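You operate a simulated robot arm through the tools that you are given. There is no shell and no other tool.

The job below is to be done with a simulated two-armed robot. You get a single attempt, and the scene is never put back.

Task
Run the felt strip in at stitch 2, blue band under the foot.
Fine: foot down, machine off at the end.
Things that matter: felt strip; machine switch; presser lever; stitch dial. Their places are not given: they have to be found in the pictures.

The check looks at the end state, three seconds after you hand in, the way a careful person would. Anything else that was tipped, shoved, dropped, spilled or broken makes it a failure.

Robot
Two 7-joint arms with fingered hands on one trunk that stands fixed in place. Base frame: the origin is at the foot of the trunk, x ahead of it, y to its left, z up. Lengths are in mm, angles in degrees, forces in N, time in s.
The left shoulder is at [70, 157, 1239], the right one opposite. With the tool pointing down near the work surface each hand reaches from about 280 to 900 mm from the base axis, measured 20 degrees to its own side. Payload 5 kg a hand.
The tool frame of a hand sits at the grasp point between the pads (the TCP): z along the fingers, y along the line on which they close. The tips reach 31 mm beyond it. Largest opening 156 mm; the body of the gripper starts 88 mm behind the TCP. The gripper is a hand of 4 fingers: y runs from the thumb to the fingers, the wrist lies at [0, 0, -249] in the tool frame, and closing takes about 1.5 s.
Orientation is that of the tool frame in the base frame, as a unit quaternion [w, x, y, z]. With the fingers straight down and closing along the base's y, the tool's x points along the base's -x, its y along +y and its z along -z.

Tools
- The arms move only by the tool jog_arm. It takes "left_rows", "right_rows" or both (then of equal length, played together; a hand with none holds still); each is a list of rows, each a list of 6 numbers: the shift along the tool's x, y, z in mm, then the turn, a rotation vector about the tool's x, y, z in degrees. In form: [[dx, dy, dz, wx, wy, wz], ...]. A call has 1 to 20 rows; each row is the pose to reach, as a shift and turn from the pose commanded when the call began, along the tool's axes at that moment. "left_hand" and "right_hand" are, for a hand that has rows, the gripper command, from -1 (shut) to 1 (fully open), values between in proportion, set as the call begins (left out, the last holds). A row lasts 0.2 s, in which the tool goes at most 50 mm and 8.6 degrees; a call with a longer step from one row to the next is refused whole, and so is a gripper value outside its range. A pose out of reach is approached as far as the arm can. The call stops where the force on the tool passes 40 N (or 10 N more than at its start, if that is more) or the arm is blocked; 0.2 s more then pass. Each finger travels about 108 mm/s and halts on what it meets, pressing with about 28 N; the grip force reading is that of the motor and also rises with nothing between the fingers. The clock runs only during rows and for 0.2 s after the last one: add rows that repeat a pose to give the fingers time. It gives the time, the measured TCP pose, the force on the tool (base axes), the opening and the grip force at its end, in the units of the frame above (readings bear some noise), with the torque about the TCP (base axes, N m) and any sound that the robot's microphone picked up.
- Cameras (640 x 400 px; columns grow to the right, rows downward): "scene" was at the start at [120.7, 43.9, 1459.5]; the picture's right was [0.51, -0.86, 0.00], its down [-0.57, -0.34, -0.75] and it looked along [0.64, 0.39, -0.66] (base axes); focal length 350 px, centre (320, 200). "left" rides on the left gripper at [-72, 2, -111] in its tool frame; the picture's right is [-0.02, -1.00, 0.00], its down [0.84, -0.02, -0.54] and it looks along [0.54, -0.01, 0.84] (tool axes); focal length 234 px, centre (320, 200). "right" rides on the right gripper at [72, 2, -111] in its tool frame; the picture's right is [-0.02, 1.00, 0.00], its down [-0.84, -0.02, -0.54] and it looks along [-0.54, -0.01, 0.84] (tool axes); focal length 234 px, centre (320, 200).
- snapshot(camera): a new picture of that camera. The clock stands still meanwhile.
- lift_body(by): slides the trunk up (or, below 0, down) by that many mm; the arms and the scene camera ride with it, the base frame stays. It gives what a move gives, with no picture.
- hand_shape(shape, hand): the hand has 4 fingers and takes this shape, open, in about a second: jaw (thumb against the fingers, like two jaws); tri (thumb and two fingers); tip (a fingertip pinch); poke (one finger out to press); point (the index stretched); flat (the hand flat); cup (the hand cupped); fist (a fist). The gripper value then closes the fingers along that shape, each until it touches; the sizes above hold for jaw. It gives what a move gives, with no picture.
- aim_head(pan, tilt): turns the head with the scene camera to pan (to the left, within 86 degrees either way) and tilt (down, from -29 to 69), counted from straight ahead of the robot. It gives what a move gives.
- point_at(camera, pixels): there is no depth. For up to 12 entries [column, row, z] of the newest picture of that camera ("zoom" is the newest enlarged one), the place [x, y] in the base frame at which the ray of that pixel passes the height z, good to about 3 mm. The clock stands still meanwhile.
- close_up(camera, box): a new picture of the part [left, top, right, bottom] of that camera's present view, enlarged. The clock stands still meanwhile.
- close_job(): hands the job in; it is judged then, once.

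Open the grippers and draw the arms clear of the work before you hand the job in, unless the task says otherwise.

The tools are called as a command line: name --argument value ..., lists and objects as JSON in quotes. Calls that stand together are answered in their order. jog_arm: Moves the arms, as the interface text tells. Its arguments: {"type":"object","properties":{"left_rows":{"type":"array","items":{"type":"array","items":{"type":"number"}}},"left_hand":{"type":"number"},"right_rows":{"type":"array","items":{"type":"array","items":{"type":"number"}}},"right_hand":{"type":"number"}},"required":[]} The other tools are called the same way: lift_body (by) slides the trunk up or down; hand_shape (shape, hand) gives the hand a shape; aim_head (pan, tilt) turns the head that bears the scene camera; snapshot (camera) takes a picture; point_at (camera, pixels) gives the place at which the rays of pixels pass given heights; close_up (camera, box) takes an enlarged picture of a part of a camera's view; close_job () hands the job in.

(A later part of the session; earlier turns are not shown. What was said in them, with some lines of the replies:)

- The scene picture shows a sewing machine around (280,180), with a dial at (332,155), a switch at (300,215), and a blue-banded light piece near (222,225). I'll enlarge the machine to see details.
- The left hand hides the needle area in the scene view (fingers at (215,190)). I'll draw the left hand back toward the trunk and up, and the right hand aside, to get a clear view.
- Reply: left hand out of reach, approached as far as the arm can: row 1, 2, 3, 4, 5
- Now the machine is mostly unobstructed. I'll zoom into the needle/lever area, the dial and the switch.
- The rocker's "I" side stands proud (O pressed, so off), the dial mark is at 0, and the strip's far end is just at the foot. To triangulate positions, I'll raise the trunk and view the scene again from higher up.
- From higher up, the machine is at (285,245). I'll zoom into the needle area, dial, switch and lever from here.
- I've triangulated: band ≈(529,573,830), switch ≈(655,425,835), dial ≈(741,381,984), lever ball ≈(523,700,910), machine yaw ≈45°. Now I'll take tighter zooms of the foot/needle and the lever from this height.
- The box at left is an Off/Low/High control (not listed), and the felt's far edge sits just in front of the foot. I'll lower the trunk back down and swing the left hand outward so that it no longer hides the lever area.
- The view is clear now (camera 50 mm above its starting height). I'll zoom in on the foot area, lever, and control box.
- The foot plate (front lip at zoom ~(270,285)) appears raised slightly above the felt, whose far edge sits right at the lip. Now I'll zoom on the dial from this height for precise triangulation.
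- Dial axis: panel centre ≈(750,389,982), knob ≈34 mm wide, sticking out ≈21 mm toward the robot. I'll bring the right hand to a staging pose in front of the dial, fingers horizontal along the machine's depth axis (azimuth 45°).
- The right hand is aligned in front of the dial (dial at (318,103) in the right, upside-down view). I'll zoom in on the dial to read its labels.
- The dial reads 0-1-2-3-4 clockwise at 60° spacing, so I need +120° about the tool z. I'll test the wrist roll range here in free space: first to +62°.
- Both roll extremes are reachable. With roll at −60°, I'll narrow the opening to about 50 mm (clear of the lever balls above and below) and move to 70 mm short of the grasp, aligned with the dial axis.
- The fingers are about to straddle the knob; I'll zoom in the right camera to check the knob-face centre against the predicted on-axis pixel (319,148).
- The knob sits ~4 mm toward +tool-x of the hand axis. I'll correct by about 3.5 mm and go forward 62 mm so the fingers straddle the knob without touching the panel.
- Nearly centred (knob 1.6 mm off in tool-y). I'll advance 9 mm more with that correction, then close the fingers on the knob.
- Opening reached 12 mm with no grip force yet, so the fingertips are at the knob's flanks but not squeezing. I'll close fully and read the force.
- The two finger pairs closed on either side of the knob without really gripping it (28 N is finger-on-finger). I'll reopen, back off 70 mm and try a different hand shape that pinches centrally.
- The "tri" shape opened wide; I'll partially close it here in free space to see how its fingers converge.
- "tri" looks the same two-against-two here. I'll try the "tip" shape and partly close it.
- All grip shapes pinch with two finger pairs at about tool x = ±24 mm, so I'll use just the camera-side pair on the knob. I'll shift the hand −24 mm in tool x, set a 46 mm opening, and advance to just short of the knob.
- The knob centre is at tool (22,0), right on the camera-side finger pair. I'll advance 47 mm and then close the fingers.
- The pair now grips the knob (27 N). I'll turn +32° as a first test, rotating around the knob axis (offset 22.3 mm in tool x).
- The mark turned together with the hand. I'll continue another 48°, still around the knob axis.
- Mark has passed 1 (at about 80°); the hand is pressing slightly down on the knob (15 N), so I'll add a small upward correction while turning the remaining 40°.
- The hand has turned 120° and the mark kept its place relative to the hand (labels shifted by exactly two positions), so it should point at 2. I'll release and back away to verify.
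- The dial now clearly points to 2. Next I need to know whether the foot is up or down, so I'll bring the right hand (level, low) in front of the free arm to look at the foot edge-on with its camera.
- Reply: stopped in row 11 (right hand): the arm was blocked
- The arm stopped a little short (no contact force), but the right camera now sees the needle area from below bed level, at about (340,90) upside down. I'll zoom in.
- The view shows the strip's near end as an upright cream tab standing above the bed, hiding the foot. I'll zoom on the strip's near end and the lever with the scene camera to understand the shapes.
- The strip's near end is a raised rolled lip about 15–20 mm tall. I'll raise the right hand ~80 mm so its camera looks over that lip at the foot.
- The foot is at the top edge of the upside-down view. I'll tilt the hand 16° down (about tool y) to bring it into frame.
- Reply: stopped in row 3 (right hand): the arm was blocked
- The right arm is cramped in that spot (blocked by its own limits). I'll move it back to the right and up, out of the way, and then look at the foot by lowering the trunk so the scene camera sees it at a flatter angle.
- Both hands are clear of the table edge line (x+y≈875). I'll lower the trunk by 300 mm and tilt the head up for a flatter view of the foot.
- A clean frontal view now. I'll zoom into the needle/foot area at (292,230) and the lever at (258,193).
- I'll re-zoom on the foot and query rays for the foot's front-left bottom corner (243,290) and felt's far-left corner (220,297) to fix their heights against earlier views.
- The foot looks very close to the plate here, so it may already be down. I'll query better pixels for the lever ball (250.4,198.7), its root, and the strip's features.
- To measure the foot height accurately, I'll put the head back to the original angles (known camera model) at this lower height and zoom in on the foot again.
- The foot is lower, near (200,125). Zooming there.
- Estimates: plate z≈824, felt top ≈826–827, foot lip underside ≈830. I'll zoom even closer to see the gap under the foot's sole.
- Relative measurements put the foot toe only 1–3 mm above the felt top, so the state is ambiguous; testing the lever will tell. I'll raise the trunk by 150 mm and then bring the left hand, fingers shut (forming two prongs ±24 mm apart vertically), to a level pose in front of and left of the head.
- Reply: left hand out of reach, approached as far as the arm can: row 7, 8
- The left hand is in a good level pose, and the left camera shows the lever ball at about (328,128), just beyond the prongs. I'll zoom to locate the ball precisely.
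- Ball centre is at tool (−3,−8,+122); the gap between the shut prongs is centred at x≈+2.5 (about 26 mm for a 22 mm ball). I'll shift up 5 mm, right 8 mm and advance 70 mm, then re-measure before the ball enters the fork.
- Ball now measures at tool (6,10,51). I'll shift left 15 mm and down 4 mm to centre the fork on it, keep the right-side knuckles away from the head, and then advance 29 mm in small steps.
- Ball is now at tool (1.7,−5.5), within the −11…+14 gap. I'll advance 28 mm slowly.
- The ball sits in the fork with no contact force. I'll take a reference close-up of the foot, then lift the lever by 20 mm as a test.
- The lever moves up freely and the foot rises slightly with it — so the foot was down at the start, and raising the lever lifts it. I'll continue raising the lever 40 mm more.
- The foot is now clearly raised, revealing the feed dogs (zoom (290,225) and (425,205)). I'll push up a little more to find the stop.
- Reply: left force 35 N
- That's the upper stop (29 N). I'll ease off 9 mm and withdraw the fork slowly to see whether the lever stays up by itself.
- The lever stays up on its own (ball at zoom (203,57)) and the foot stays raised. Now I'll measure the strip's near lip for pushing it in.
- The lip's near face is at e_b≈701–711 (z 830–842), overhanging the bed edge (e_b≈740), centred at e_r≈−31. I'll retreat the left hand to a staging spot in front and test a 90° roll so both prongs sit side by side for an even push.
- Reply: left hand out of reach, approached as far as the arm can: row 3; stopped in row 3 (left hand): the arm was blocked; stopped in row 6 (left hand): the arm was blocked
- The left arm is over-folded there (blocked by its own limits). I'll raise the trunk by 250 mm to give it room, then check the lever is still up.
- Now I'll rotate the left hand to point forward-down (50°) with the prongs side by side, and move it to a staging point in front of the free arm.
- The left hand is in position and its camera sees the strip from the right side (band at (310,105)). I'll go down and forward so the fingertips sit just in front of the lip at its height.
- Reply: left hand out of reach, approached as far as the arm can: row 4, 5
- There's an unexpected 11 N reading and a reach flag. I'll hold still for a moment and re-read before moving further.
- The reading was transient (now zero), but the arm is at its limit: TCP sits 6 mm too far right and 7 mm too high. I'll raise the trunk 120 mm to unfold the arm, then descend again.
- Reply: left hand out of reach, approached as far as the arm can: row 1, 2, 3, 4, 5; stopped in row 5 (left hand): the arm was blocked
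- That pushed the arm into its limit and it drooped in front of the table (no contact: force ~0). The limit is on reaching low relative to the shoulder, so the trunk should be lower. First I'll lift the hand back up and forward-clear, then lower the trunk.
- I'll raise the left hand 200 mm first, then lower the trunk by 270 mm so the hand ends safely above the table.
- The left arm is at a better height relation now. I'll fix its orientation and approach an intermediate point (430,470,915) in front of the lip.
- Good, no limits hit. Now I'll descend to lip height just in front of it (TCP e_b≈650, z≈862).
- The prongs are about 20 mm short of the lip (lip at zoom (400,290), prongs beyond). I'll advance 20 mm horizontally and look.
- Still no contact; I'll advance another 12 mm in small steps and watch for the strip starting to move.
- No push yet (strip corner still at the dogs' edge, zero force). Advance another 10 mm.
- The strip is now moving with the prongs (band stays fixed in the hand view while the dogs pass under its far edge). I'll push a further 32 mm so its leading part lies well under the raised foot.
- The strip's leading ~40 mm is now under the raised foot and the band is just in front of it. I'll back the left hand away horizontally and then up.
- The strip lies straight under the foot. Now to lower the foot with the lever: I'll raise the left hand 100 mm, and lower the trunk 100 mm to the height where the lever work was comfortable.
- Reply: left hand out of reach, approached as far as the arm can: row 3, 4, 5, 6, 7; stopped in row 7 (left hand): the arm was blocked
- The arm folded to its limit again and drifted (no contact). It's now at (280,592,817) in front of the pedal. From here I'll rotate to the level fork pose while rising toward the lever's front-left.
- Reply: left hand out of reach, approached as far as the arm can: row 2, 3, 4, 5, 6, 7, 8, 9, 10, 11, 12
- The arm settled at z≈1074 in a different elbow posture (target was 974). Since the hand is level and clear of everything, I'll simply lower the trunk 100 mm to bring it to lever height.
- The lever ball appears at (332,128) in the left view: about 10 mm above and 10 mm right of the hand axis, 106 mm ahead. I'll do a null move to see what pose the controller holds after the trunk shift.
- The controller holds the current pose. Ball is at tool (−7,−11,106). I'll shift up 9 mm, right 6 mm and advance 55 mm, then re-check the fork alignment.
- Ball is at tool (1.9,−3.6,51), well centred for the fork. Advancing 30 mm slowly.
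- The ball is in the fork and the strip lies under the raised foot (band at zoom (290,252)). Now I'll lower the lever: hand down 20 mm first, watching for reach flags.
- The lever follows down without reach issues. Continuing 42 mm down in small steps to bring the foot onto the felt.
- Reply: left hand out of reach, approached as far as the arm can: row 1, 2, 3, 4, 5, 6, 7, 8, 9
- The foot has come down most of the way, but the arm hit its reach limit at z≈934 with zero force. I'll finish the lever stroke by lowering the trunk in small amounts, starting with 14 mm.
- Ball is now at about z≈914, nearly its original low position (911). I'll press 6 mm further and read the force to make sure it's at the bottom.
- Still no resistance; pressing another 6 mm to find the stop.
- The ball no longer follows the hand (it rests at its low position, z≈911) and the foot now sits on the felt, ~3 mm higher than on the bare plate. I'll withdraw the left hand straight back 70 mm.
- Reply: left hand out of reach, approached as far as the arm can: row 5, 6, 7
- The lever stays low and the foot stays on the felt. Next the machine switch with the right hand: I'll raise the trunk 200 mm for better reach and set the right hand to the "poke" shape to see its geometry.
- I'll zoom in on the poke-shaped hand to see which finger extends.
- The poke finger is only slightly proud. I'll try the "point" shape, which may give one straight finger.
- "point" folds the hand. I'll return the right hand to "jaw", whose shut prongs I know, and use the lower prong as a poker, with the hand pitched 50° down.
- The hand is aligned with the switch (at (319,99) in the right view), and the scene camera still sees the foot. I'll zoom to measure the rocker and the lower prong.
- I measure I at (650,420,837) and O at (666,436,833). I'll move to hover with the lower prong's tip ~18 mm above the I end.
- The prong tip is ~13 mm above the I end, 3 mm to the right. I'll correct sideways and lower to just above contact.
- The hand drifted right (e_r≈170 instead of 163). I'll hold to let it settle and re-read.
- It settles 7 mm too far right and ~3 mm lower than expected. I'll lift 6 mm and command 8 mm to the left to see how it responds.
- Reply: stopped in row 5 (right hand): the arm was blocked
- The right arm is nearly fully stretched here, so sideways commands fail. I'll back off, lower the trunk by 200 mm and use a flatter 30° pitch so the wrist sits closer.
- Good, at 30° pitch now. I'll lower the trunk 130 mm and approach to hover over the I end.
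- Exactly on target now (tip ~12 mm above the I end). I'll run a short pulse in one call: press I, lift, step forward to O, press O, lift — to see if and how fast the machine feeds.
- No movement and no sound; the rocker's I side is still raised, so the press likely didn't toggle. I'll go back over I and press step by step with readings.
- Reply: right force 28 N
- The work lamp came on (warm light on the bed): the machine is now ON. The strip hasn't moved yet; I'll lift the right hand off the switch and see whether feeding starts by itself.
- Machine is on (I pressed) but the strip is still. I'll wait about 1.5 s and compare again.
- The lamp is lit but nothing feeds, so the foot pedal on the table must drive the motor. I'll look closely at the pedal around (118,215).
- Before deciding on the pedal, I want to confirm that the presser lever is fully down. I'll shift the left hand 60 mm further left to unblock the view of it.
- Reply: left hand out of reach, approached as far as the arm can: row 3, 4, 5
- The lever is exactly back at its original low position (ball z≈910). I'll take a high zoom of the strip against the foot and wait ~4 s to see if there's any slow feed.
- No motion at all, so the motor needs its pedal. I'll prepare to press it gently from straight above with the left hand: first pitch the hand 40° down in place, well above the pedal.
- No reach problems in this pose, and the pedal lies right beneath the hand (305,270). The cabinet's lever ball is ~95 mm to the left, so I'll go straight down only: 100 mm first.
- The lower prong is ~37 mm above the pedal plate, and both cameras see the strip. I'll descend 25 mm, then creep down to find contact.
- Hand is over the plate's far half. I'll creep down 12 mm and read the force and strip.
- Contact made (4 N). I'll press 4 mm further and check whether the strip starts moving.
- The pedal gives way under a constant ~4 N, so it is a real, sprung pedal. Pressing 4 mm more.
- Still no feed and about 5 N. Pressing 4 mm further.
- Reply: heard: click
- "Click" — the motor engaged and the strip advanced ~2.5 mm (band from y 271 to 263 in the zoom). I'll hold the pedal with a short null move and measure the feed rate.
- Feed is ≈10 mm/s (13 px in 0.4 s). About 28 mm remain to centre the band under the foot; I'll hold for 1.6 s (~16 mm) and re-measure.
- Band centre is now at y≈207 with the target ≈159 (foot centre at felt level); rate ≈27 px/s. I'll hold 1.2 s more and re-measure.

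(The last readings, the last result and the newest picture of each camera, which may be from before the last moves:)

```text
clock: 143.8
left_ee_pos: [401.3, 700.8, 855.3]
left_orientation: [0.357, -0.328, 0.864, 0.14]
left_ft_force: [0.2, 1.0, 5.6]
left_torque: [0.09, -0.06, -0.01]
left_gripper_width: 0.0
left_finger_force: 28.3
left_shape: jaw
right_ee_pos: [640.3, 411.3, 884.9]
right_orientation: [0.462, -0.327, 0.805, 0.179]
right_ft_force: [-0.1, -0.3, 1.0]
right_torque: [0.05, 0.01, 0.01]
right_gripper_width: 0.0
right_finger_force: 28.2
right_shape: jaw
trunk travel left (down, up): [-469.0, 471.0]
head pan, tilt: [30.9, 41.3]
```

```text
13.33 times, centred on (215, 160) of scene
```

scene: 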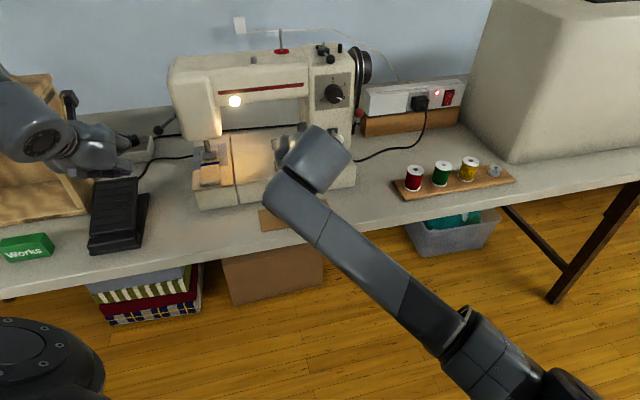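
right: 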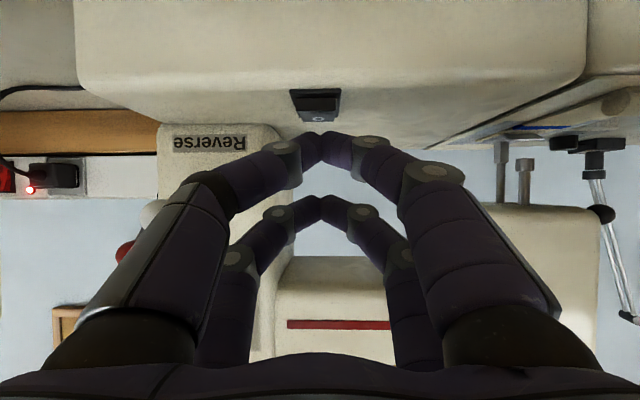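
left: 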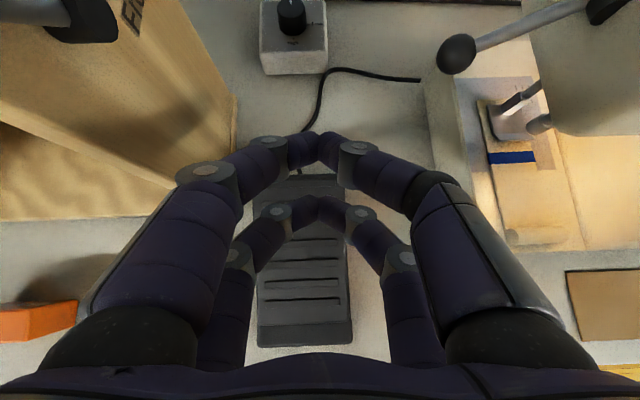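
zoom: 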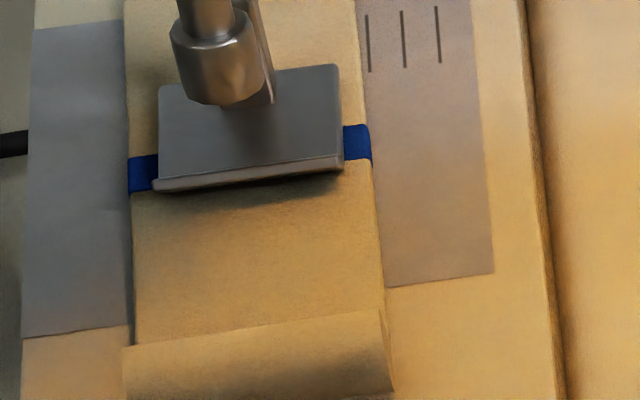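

Band centre is now within ~3 mm of the foot's centre (visible on both sides of the foot). I'll hold 0.2 s more and then lift off the pedal.

jog_arm --left_rows '[[0, 0, 0, 0, 0, 0], [-5.6, 0, -5.7, 0, 0, 0], [-14, 0.2, -14, 0, 0, 0], [-28, 0.4, -28, 0, 0, 0]]'

close_up --camera "scene" --box '[195, 145, 235, 175]'

snapshot --camera "left"

```text
clock: 144.8
left_ee_pos: [402.4, 700.5, 893.4]
left_orientation: [0.356, -0.329, 0.863, 0.141]
left_ft_force: [0.7, 0.3, -0.2]
left_torque: [0.03, 0.01, 0.02]
left_gripper_width: 0.3
left_finger_force: 28.0
left_shape: jaw
right_ee_pos: [642.2, 411.2, 885.7]
right_orientation: [0.462, -0.327, 0.805, 0.18]
right_ft_force: [-0.1, 0.4, 0.4]
right_torque: [-0.02, -0.01, 0.03]
right_gripper_width: 0.0
right_finger_force: 28.3
right_shape: jaw
trunk travel left (down, up): [-469.0, 471.0]
head pan, tilt: [30.9, 41.3]
```

```text
13.33 times, centred on (215, 160) of scene
```

zoom: 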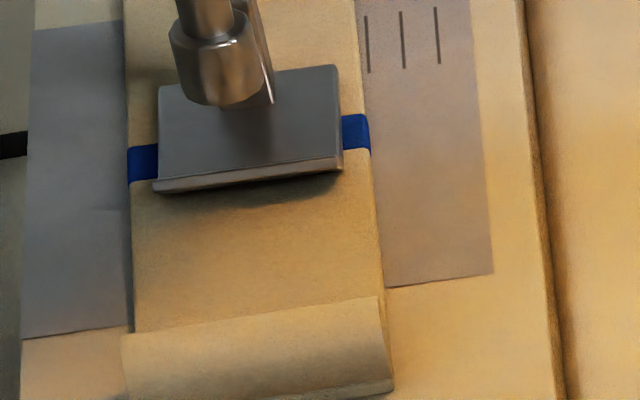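

```text
taken
```

left: 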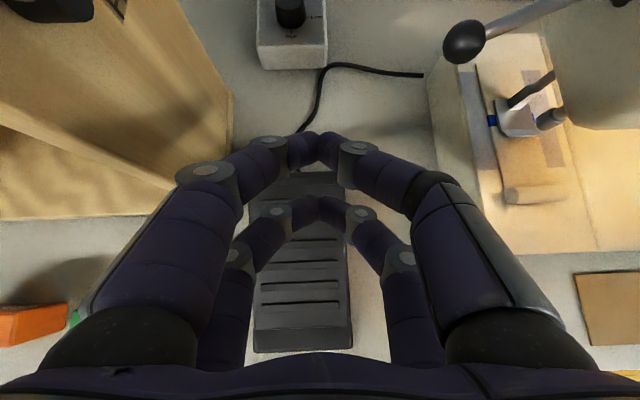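

The band is centred under the foot on both sides. Now I'll switch the machine off: right hand up, 26 mm forward to the O end, and press.

jog_arm --right_rows '[[-6.9, -0.1, -4.1, 0, 0, 0], [-20.4, 0.7, 18.7, 0, 0, 0], [-20.4, 0.7, 18.7, 0, 0, 0], [-11.8, 0.8, 23.8, 0, 0, 0], [-6.6, 0.9, 26.9, 0, 0, 0], [-2.3, 1, 29.4, 0, 0, 0], [1.1, 1, 31.4, 0, 0, 0], [1.1, 1, 31.4, 0, 0, 0]]'

close_up --camera "scene" --box '[195, 145, 235, 175]'

close_up --camera "right" --box '[260, 60, 380, 180]'

```text
clock: 146.6
left_ee_pos: [401.2, 700.0, 893.2]
left_orientation: [0.356, -0.328, 0.863, 0.141]
left_ft_force: [0.6, -0.2, -0.6]
left_torque: [0.04, -0.01, 0.03]
left_gripper_width: 0.3
left_finger_force: 27.6
left_shape: jaw
right_ee_pos: [659.7, 430.4, 873.9]
right_orientation: [0.465, -0.327, 0.803, 0.18]
right_ft_force: [7.6, 4.6, 22.6]
right_torque: [0.48, -0.5, -0.09]
right_gripper_width: 0.2
right_finger_force: 28.4
right_shape: jaw
trunk travel left (down, up): [-469.0, 471.0]
head pan, tilt: [30.9, 41.3]
```

```text
13.33 times, centred on (215, 160) of scene
```

zoom: 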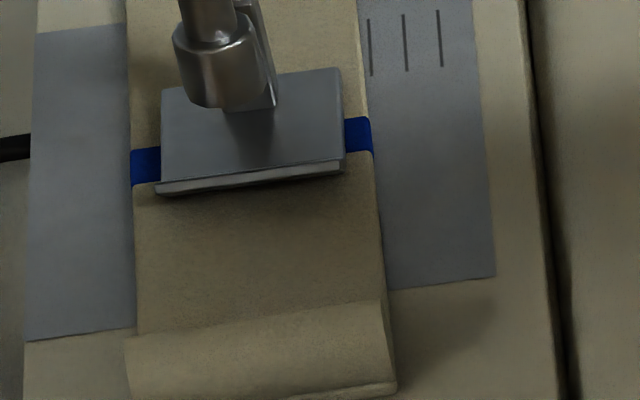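

```text
3.33 times, centred on (320, 120) of right
```

zoom: 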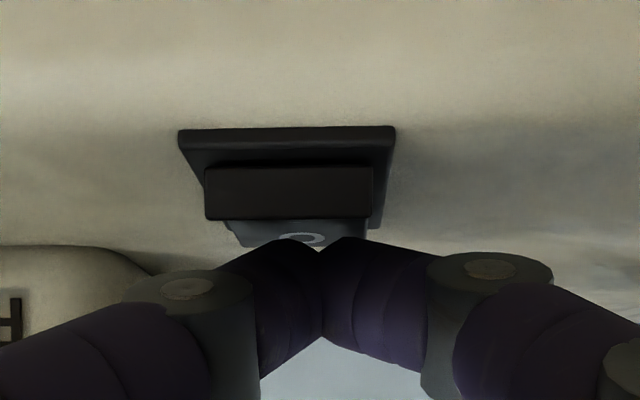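

The lamp is out — machine off — and the band is still centred under the lowered foot. I'll lift the right hand off the switch and draw it back and up, while the left hand rises straight up from the pedal.

jog_arm --right_rows '[[-10, -0.2, -6, 0, 0, 0], [-21.5, -0.3, -12.7, 0, 0, 0], [-4.6, -1, -41, 0, 0, 0], [12.4, -1.5, -70, 0, 0, 0], [20, -2.2, -105, 0, 0, 0], [20, -2.2, -105, 0, 0, 0]]' --left_rows '[[-7, 0.1, -7, 0, 0, 0], [-14, 0.2, -14, 0, 0, 0], [-28, 0.4, -28, 0, 0, 0], [-42, 0.5, -42, 0, 0, 0], [-56, 0.7, -56, 0, 0, 0], [-70, 0.9, -70, 0, 0, 0]]'

snapshot --camera "right"

snapshot --camera "scene"

```text
clock: 148.0
left_ee_pos: [402.1, 700.3, 992.4]
left_orientation: [0.355, -0.328, 0.864, 0.141]
left_ft_force: [0.4, -0.7, -0.2]
left_torque: [-0.02, 0.0, -0.04]
left_gripper_width: 0.0
left_finger_force: 28.4
left_shape: jaw
right_ee_pos: [585.1, 358.3, 901.9]
right_orientation: [0.461, -0.327, 0.805, 0.178]
right_ft_force: [0.4, 0.8, 0.2]
right_torque: [0.03, 0.02, -0.04]
right_gripper_width: 0.0
right_finger_force: 28.2
right_shape: jaw
trunk travel left (down, up): [-469.0, 471.0]
head pan, tilt: [30.9, 41.3]
```

```text
taken
```

right: 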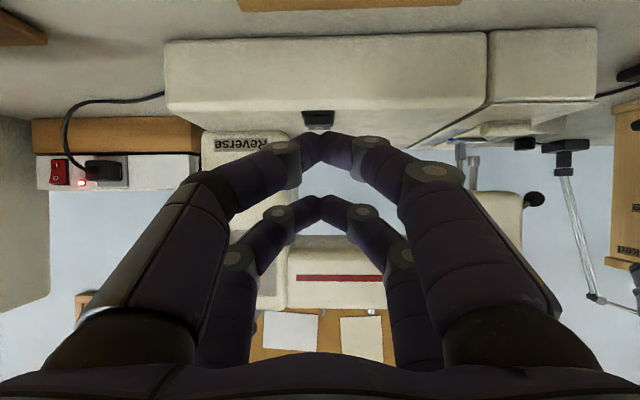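

```text
taken
```

scene: 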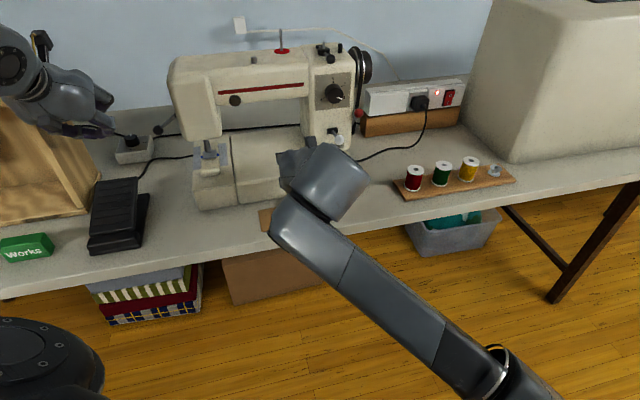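

Both hands are clear of contact. I'll raise the trunk 250 mm to lift both arms above the work, then check every item.

lift_body --by 250

jog_arm --right_rows '[[0, -40, -20, 0, 0, 0], [0, -80, -40, 0, 0, 0], [0, -120, -60, 0, 0, 0], [0, -160, -80, 0, 0, 0], [0, -200, -100, 0, 0, 0], [0, -240, -120, 0, 0, 0], [0, -240, -120, 0, 0, 0]]'

snapshot --camera "scene"

close_up --camera "scene" --box '[215, 235, 263, 271]'

close_up --camera "scene" --box '[280, 180, 380, 290]'

```text
clock: 150.6
left_ee_pos: [402.1, 699.8, 1243.4]
left_orientation: [0.355, -0.327, 0.864, 0.14]
left_ft_force: [-0.7, 0.1, -1.0]
left_torque: [0.01, -0.02, 0.0]
left_gripper_width: 0.0
left_finger_force: 28.1
left_shape: jaw
right_ee_pos: [587.0, 358.5, 1152.3]
right_orientation: [0.463, -0.326, 0.805, 0.179]
right_ft_force: [0.1, 0.0, -0.3]
right_torque: [-0.02, 0.01, 0.02]
right_gripper_width: 0.0
right_finger_force: 27.9
right_shape: jaw
trunk travel left (down, up): [-719.0, 221.0]
head pan, tilt: [30.9, 41.3]
```

```text
clock: 152.2
left_ee_pos: [401.9, 700.3, 1242.8]
left_orientation: [0.356, -0.327, 0.865, 0.138]
left_ft_force: [-0.6, -0.6, -0.4]
left_torque: [-0.01, 0.02, 0.01]
left_gripper_width: 0.0
left_finger_force: 27.7
left_shape: jaw
right_ee_pos: [677.4, 111.5, 1216.8]
right_orientation: [0.462, -0.328, 0.804, 0.18]
right_ft_force: [-0.3, 0.5, 0.6]
right_torque: [-0.01, -0.01, 0.03]
right_gripper_width: 0.0
right_finger_force: 27.6
right_shape: jaw
trunk travel left (down, up): [-719.0, 221.0]
head pan, tilt: [30.9, 41.3]
```

```text
taken
```

scene: 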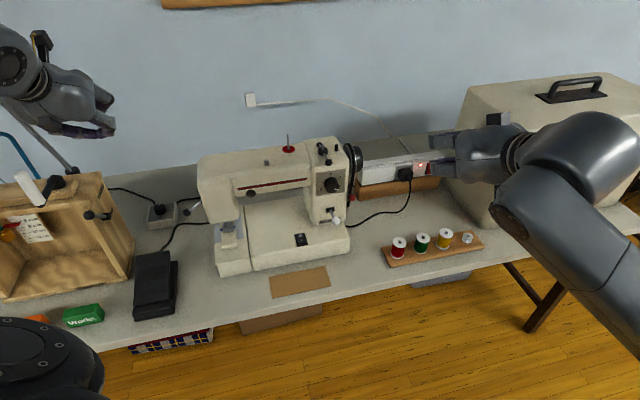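

```text
11.11 times, centred on (239, 253) of scene
```

zoom: 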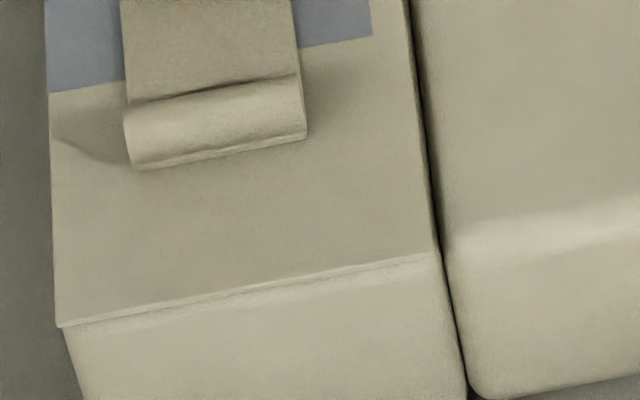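

```text
3.64 times, centred on (330, 235) of scene
```

zoom: 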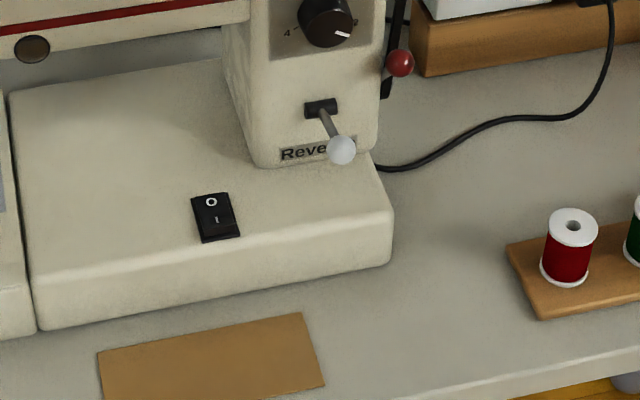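

The machine switch shows O pressed (I side proud) and dial at 2. I'll zoom on the foot/band, dial, and lever for a final check.

close_up --camera "scene" --box '[205, 210, 261, 250]'

close_up --camera "scene" --box '[310, 160, 360, 200]'

close_up --camera "scene" --box '[120, 190, 220, 290]'

```text
10.00 times, centred on (233, 230) of scene
```

zoom: 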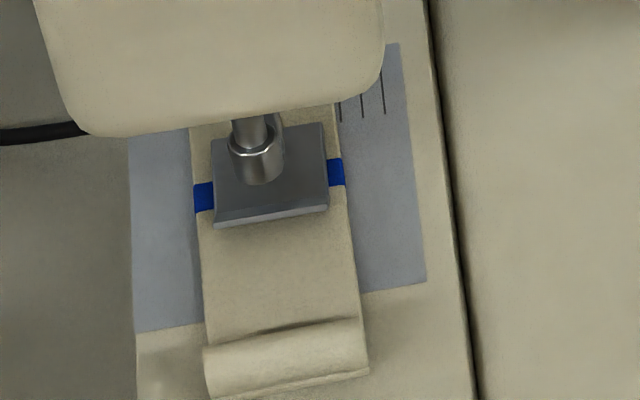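

```text
10.00 times, centred on (335, 180) of scene
```

zoom: 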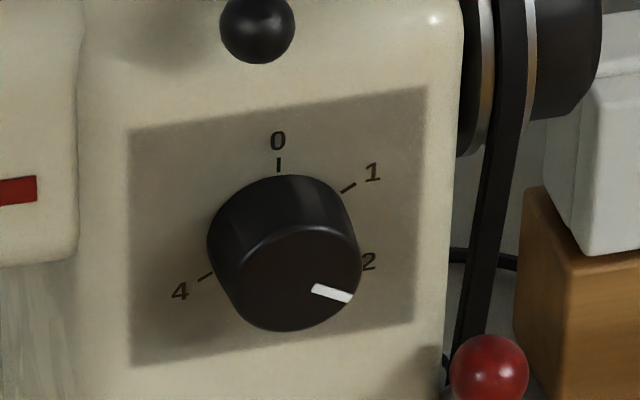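

```text
4.00 times, centred on (170, 240) of scene
```

zoom: 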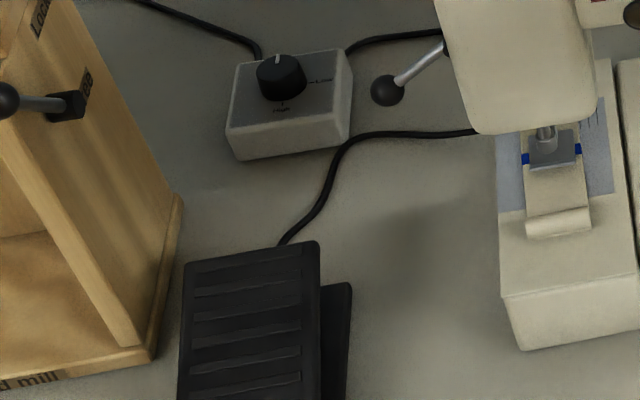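

Everything checks out: band under the lowered foot, lever down, dial on 2, switch at O, pedal and other objects in place. I'll open both grippers with the arms held clear above the table.

jog_arm --right_rows '[[0, -10, -10, 0, 0, 0], [0, -20, -30, 0, 0, 0], [0, -30, -50, 0, 0, 0], [0, -30, -50, 0, 0, 0], [0, -30, -50, 0, 0, 0], [0, -30, -50, 0, 0, 0], [0, -30, -50, 0, 0, 0], [0, -30, -50, 0, 0, 0]]' --left_rows '[[0, 0, 0, 0, 0, 0], [0, 0, 0, 0, 0, 0], [0, 0, 0, 0, 0, 0], [0, 0, 0, 0, 0, 0], [0, 0, 0, 0, 0, 0], [0, 0, 0, 0, 0, 0], [0, 0, 0, 0, 0, 0], [0, 0, 0, 0, 0, 0]]' --right_hand 1 --left_hand 1

snapshot --camera "scene"

close_up --camera "scene" --box '[205, 210, 261, 250]'

```text
clock: 154.0
left_ee_pos: [403.6, 701.2, 1242.9]
left_orientation: [0.355, -0.327, 0.864, 0.14]
left_ft_force: [0.9, -0.9, -0.9]
left_torque: [-0.01, 0.0, 0.02]
left_gripper_width: 155.8
left_finger_force: 0.1
left_shape: jaw
right_ee_pos: [666.9, 62.6, 1242.7]
right_orientation: [0.462, -0.326, 0.805, 0.178]
right_ft_force: [0.4, -1.0, -0.1]
right_torque: [-0.07, -0.04, -0.01]
right_gripper_width: 156.0
right_finger_force: 0.0
right_shape: jaw
trunk travel left (down, up): [-719.0, 221.0]
head pan, tilt: [30.9, 41.3]
```

```text
taken
```

scene: 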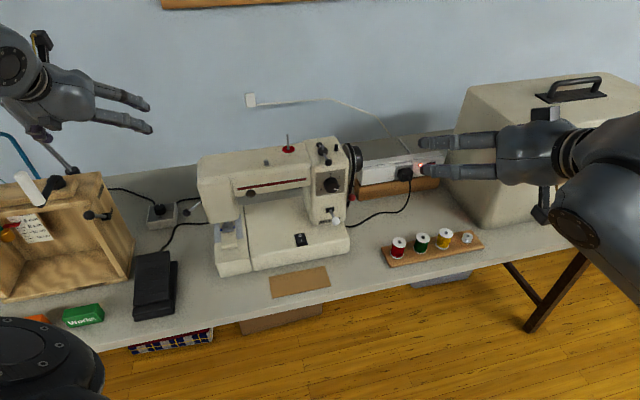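

```text
10.00 times, centred on (233, 230) of scene
```

zoom: 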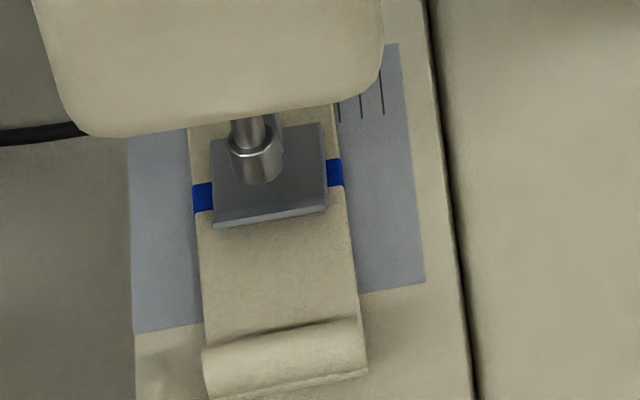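

The strip's blue band sits under the lowered foot, the dial points to 2, the machine is off, the lever is down, and both grippers are open and well above the work. Handing the job in.

close_job

```text
The job is handed in.
```

The felt strip is run in at stitch 2, with the blue band under the lowered foot and the machine switched off. I've handed the job in but haven't been told the verdict.

- **Felt strip:** I raised the foot, pushed the leading end under it by hand and lowered the foot. The machine then fed the strip until the band showed on both sides of the foot, within about 2 mm of its centre.
- **Stitch dial:** turned from 0 to 2.
- **Presser lever:** back in its original down position, so the foot rests on the felt.
- **Machine switch:** at O, with the work lamp out.

Switching the machine on did not feed the strip by itself, so I pressed the foot pedal with the left hand to run the motor. The pedal was not on your list. It was released afterwards and looked undisturbed, as did everything else in the last pictures. Both grippers are open and the arms are clear above the table.
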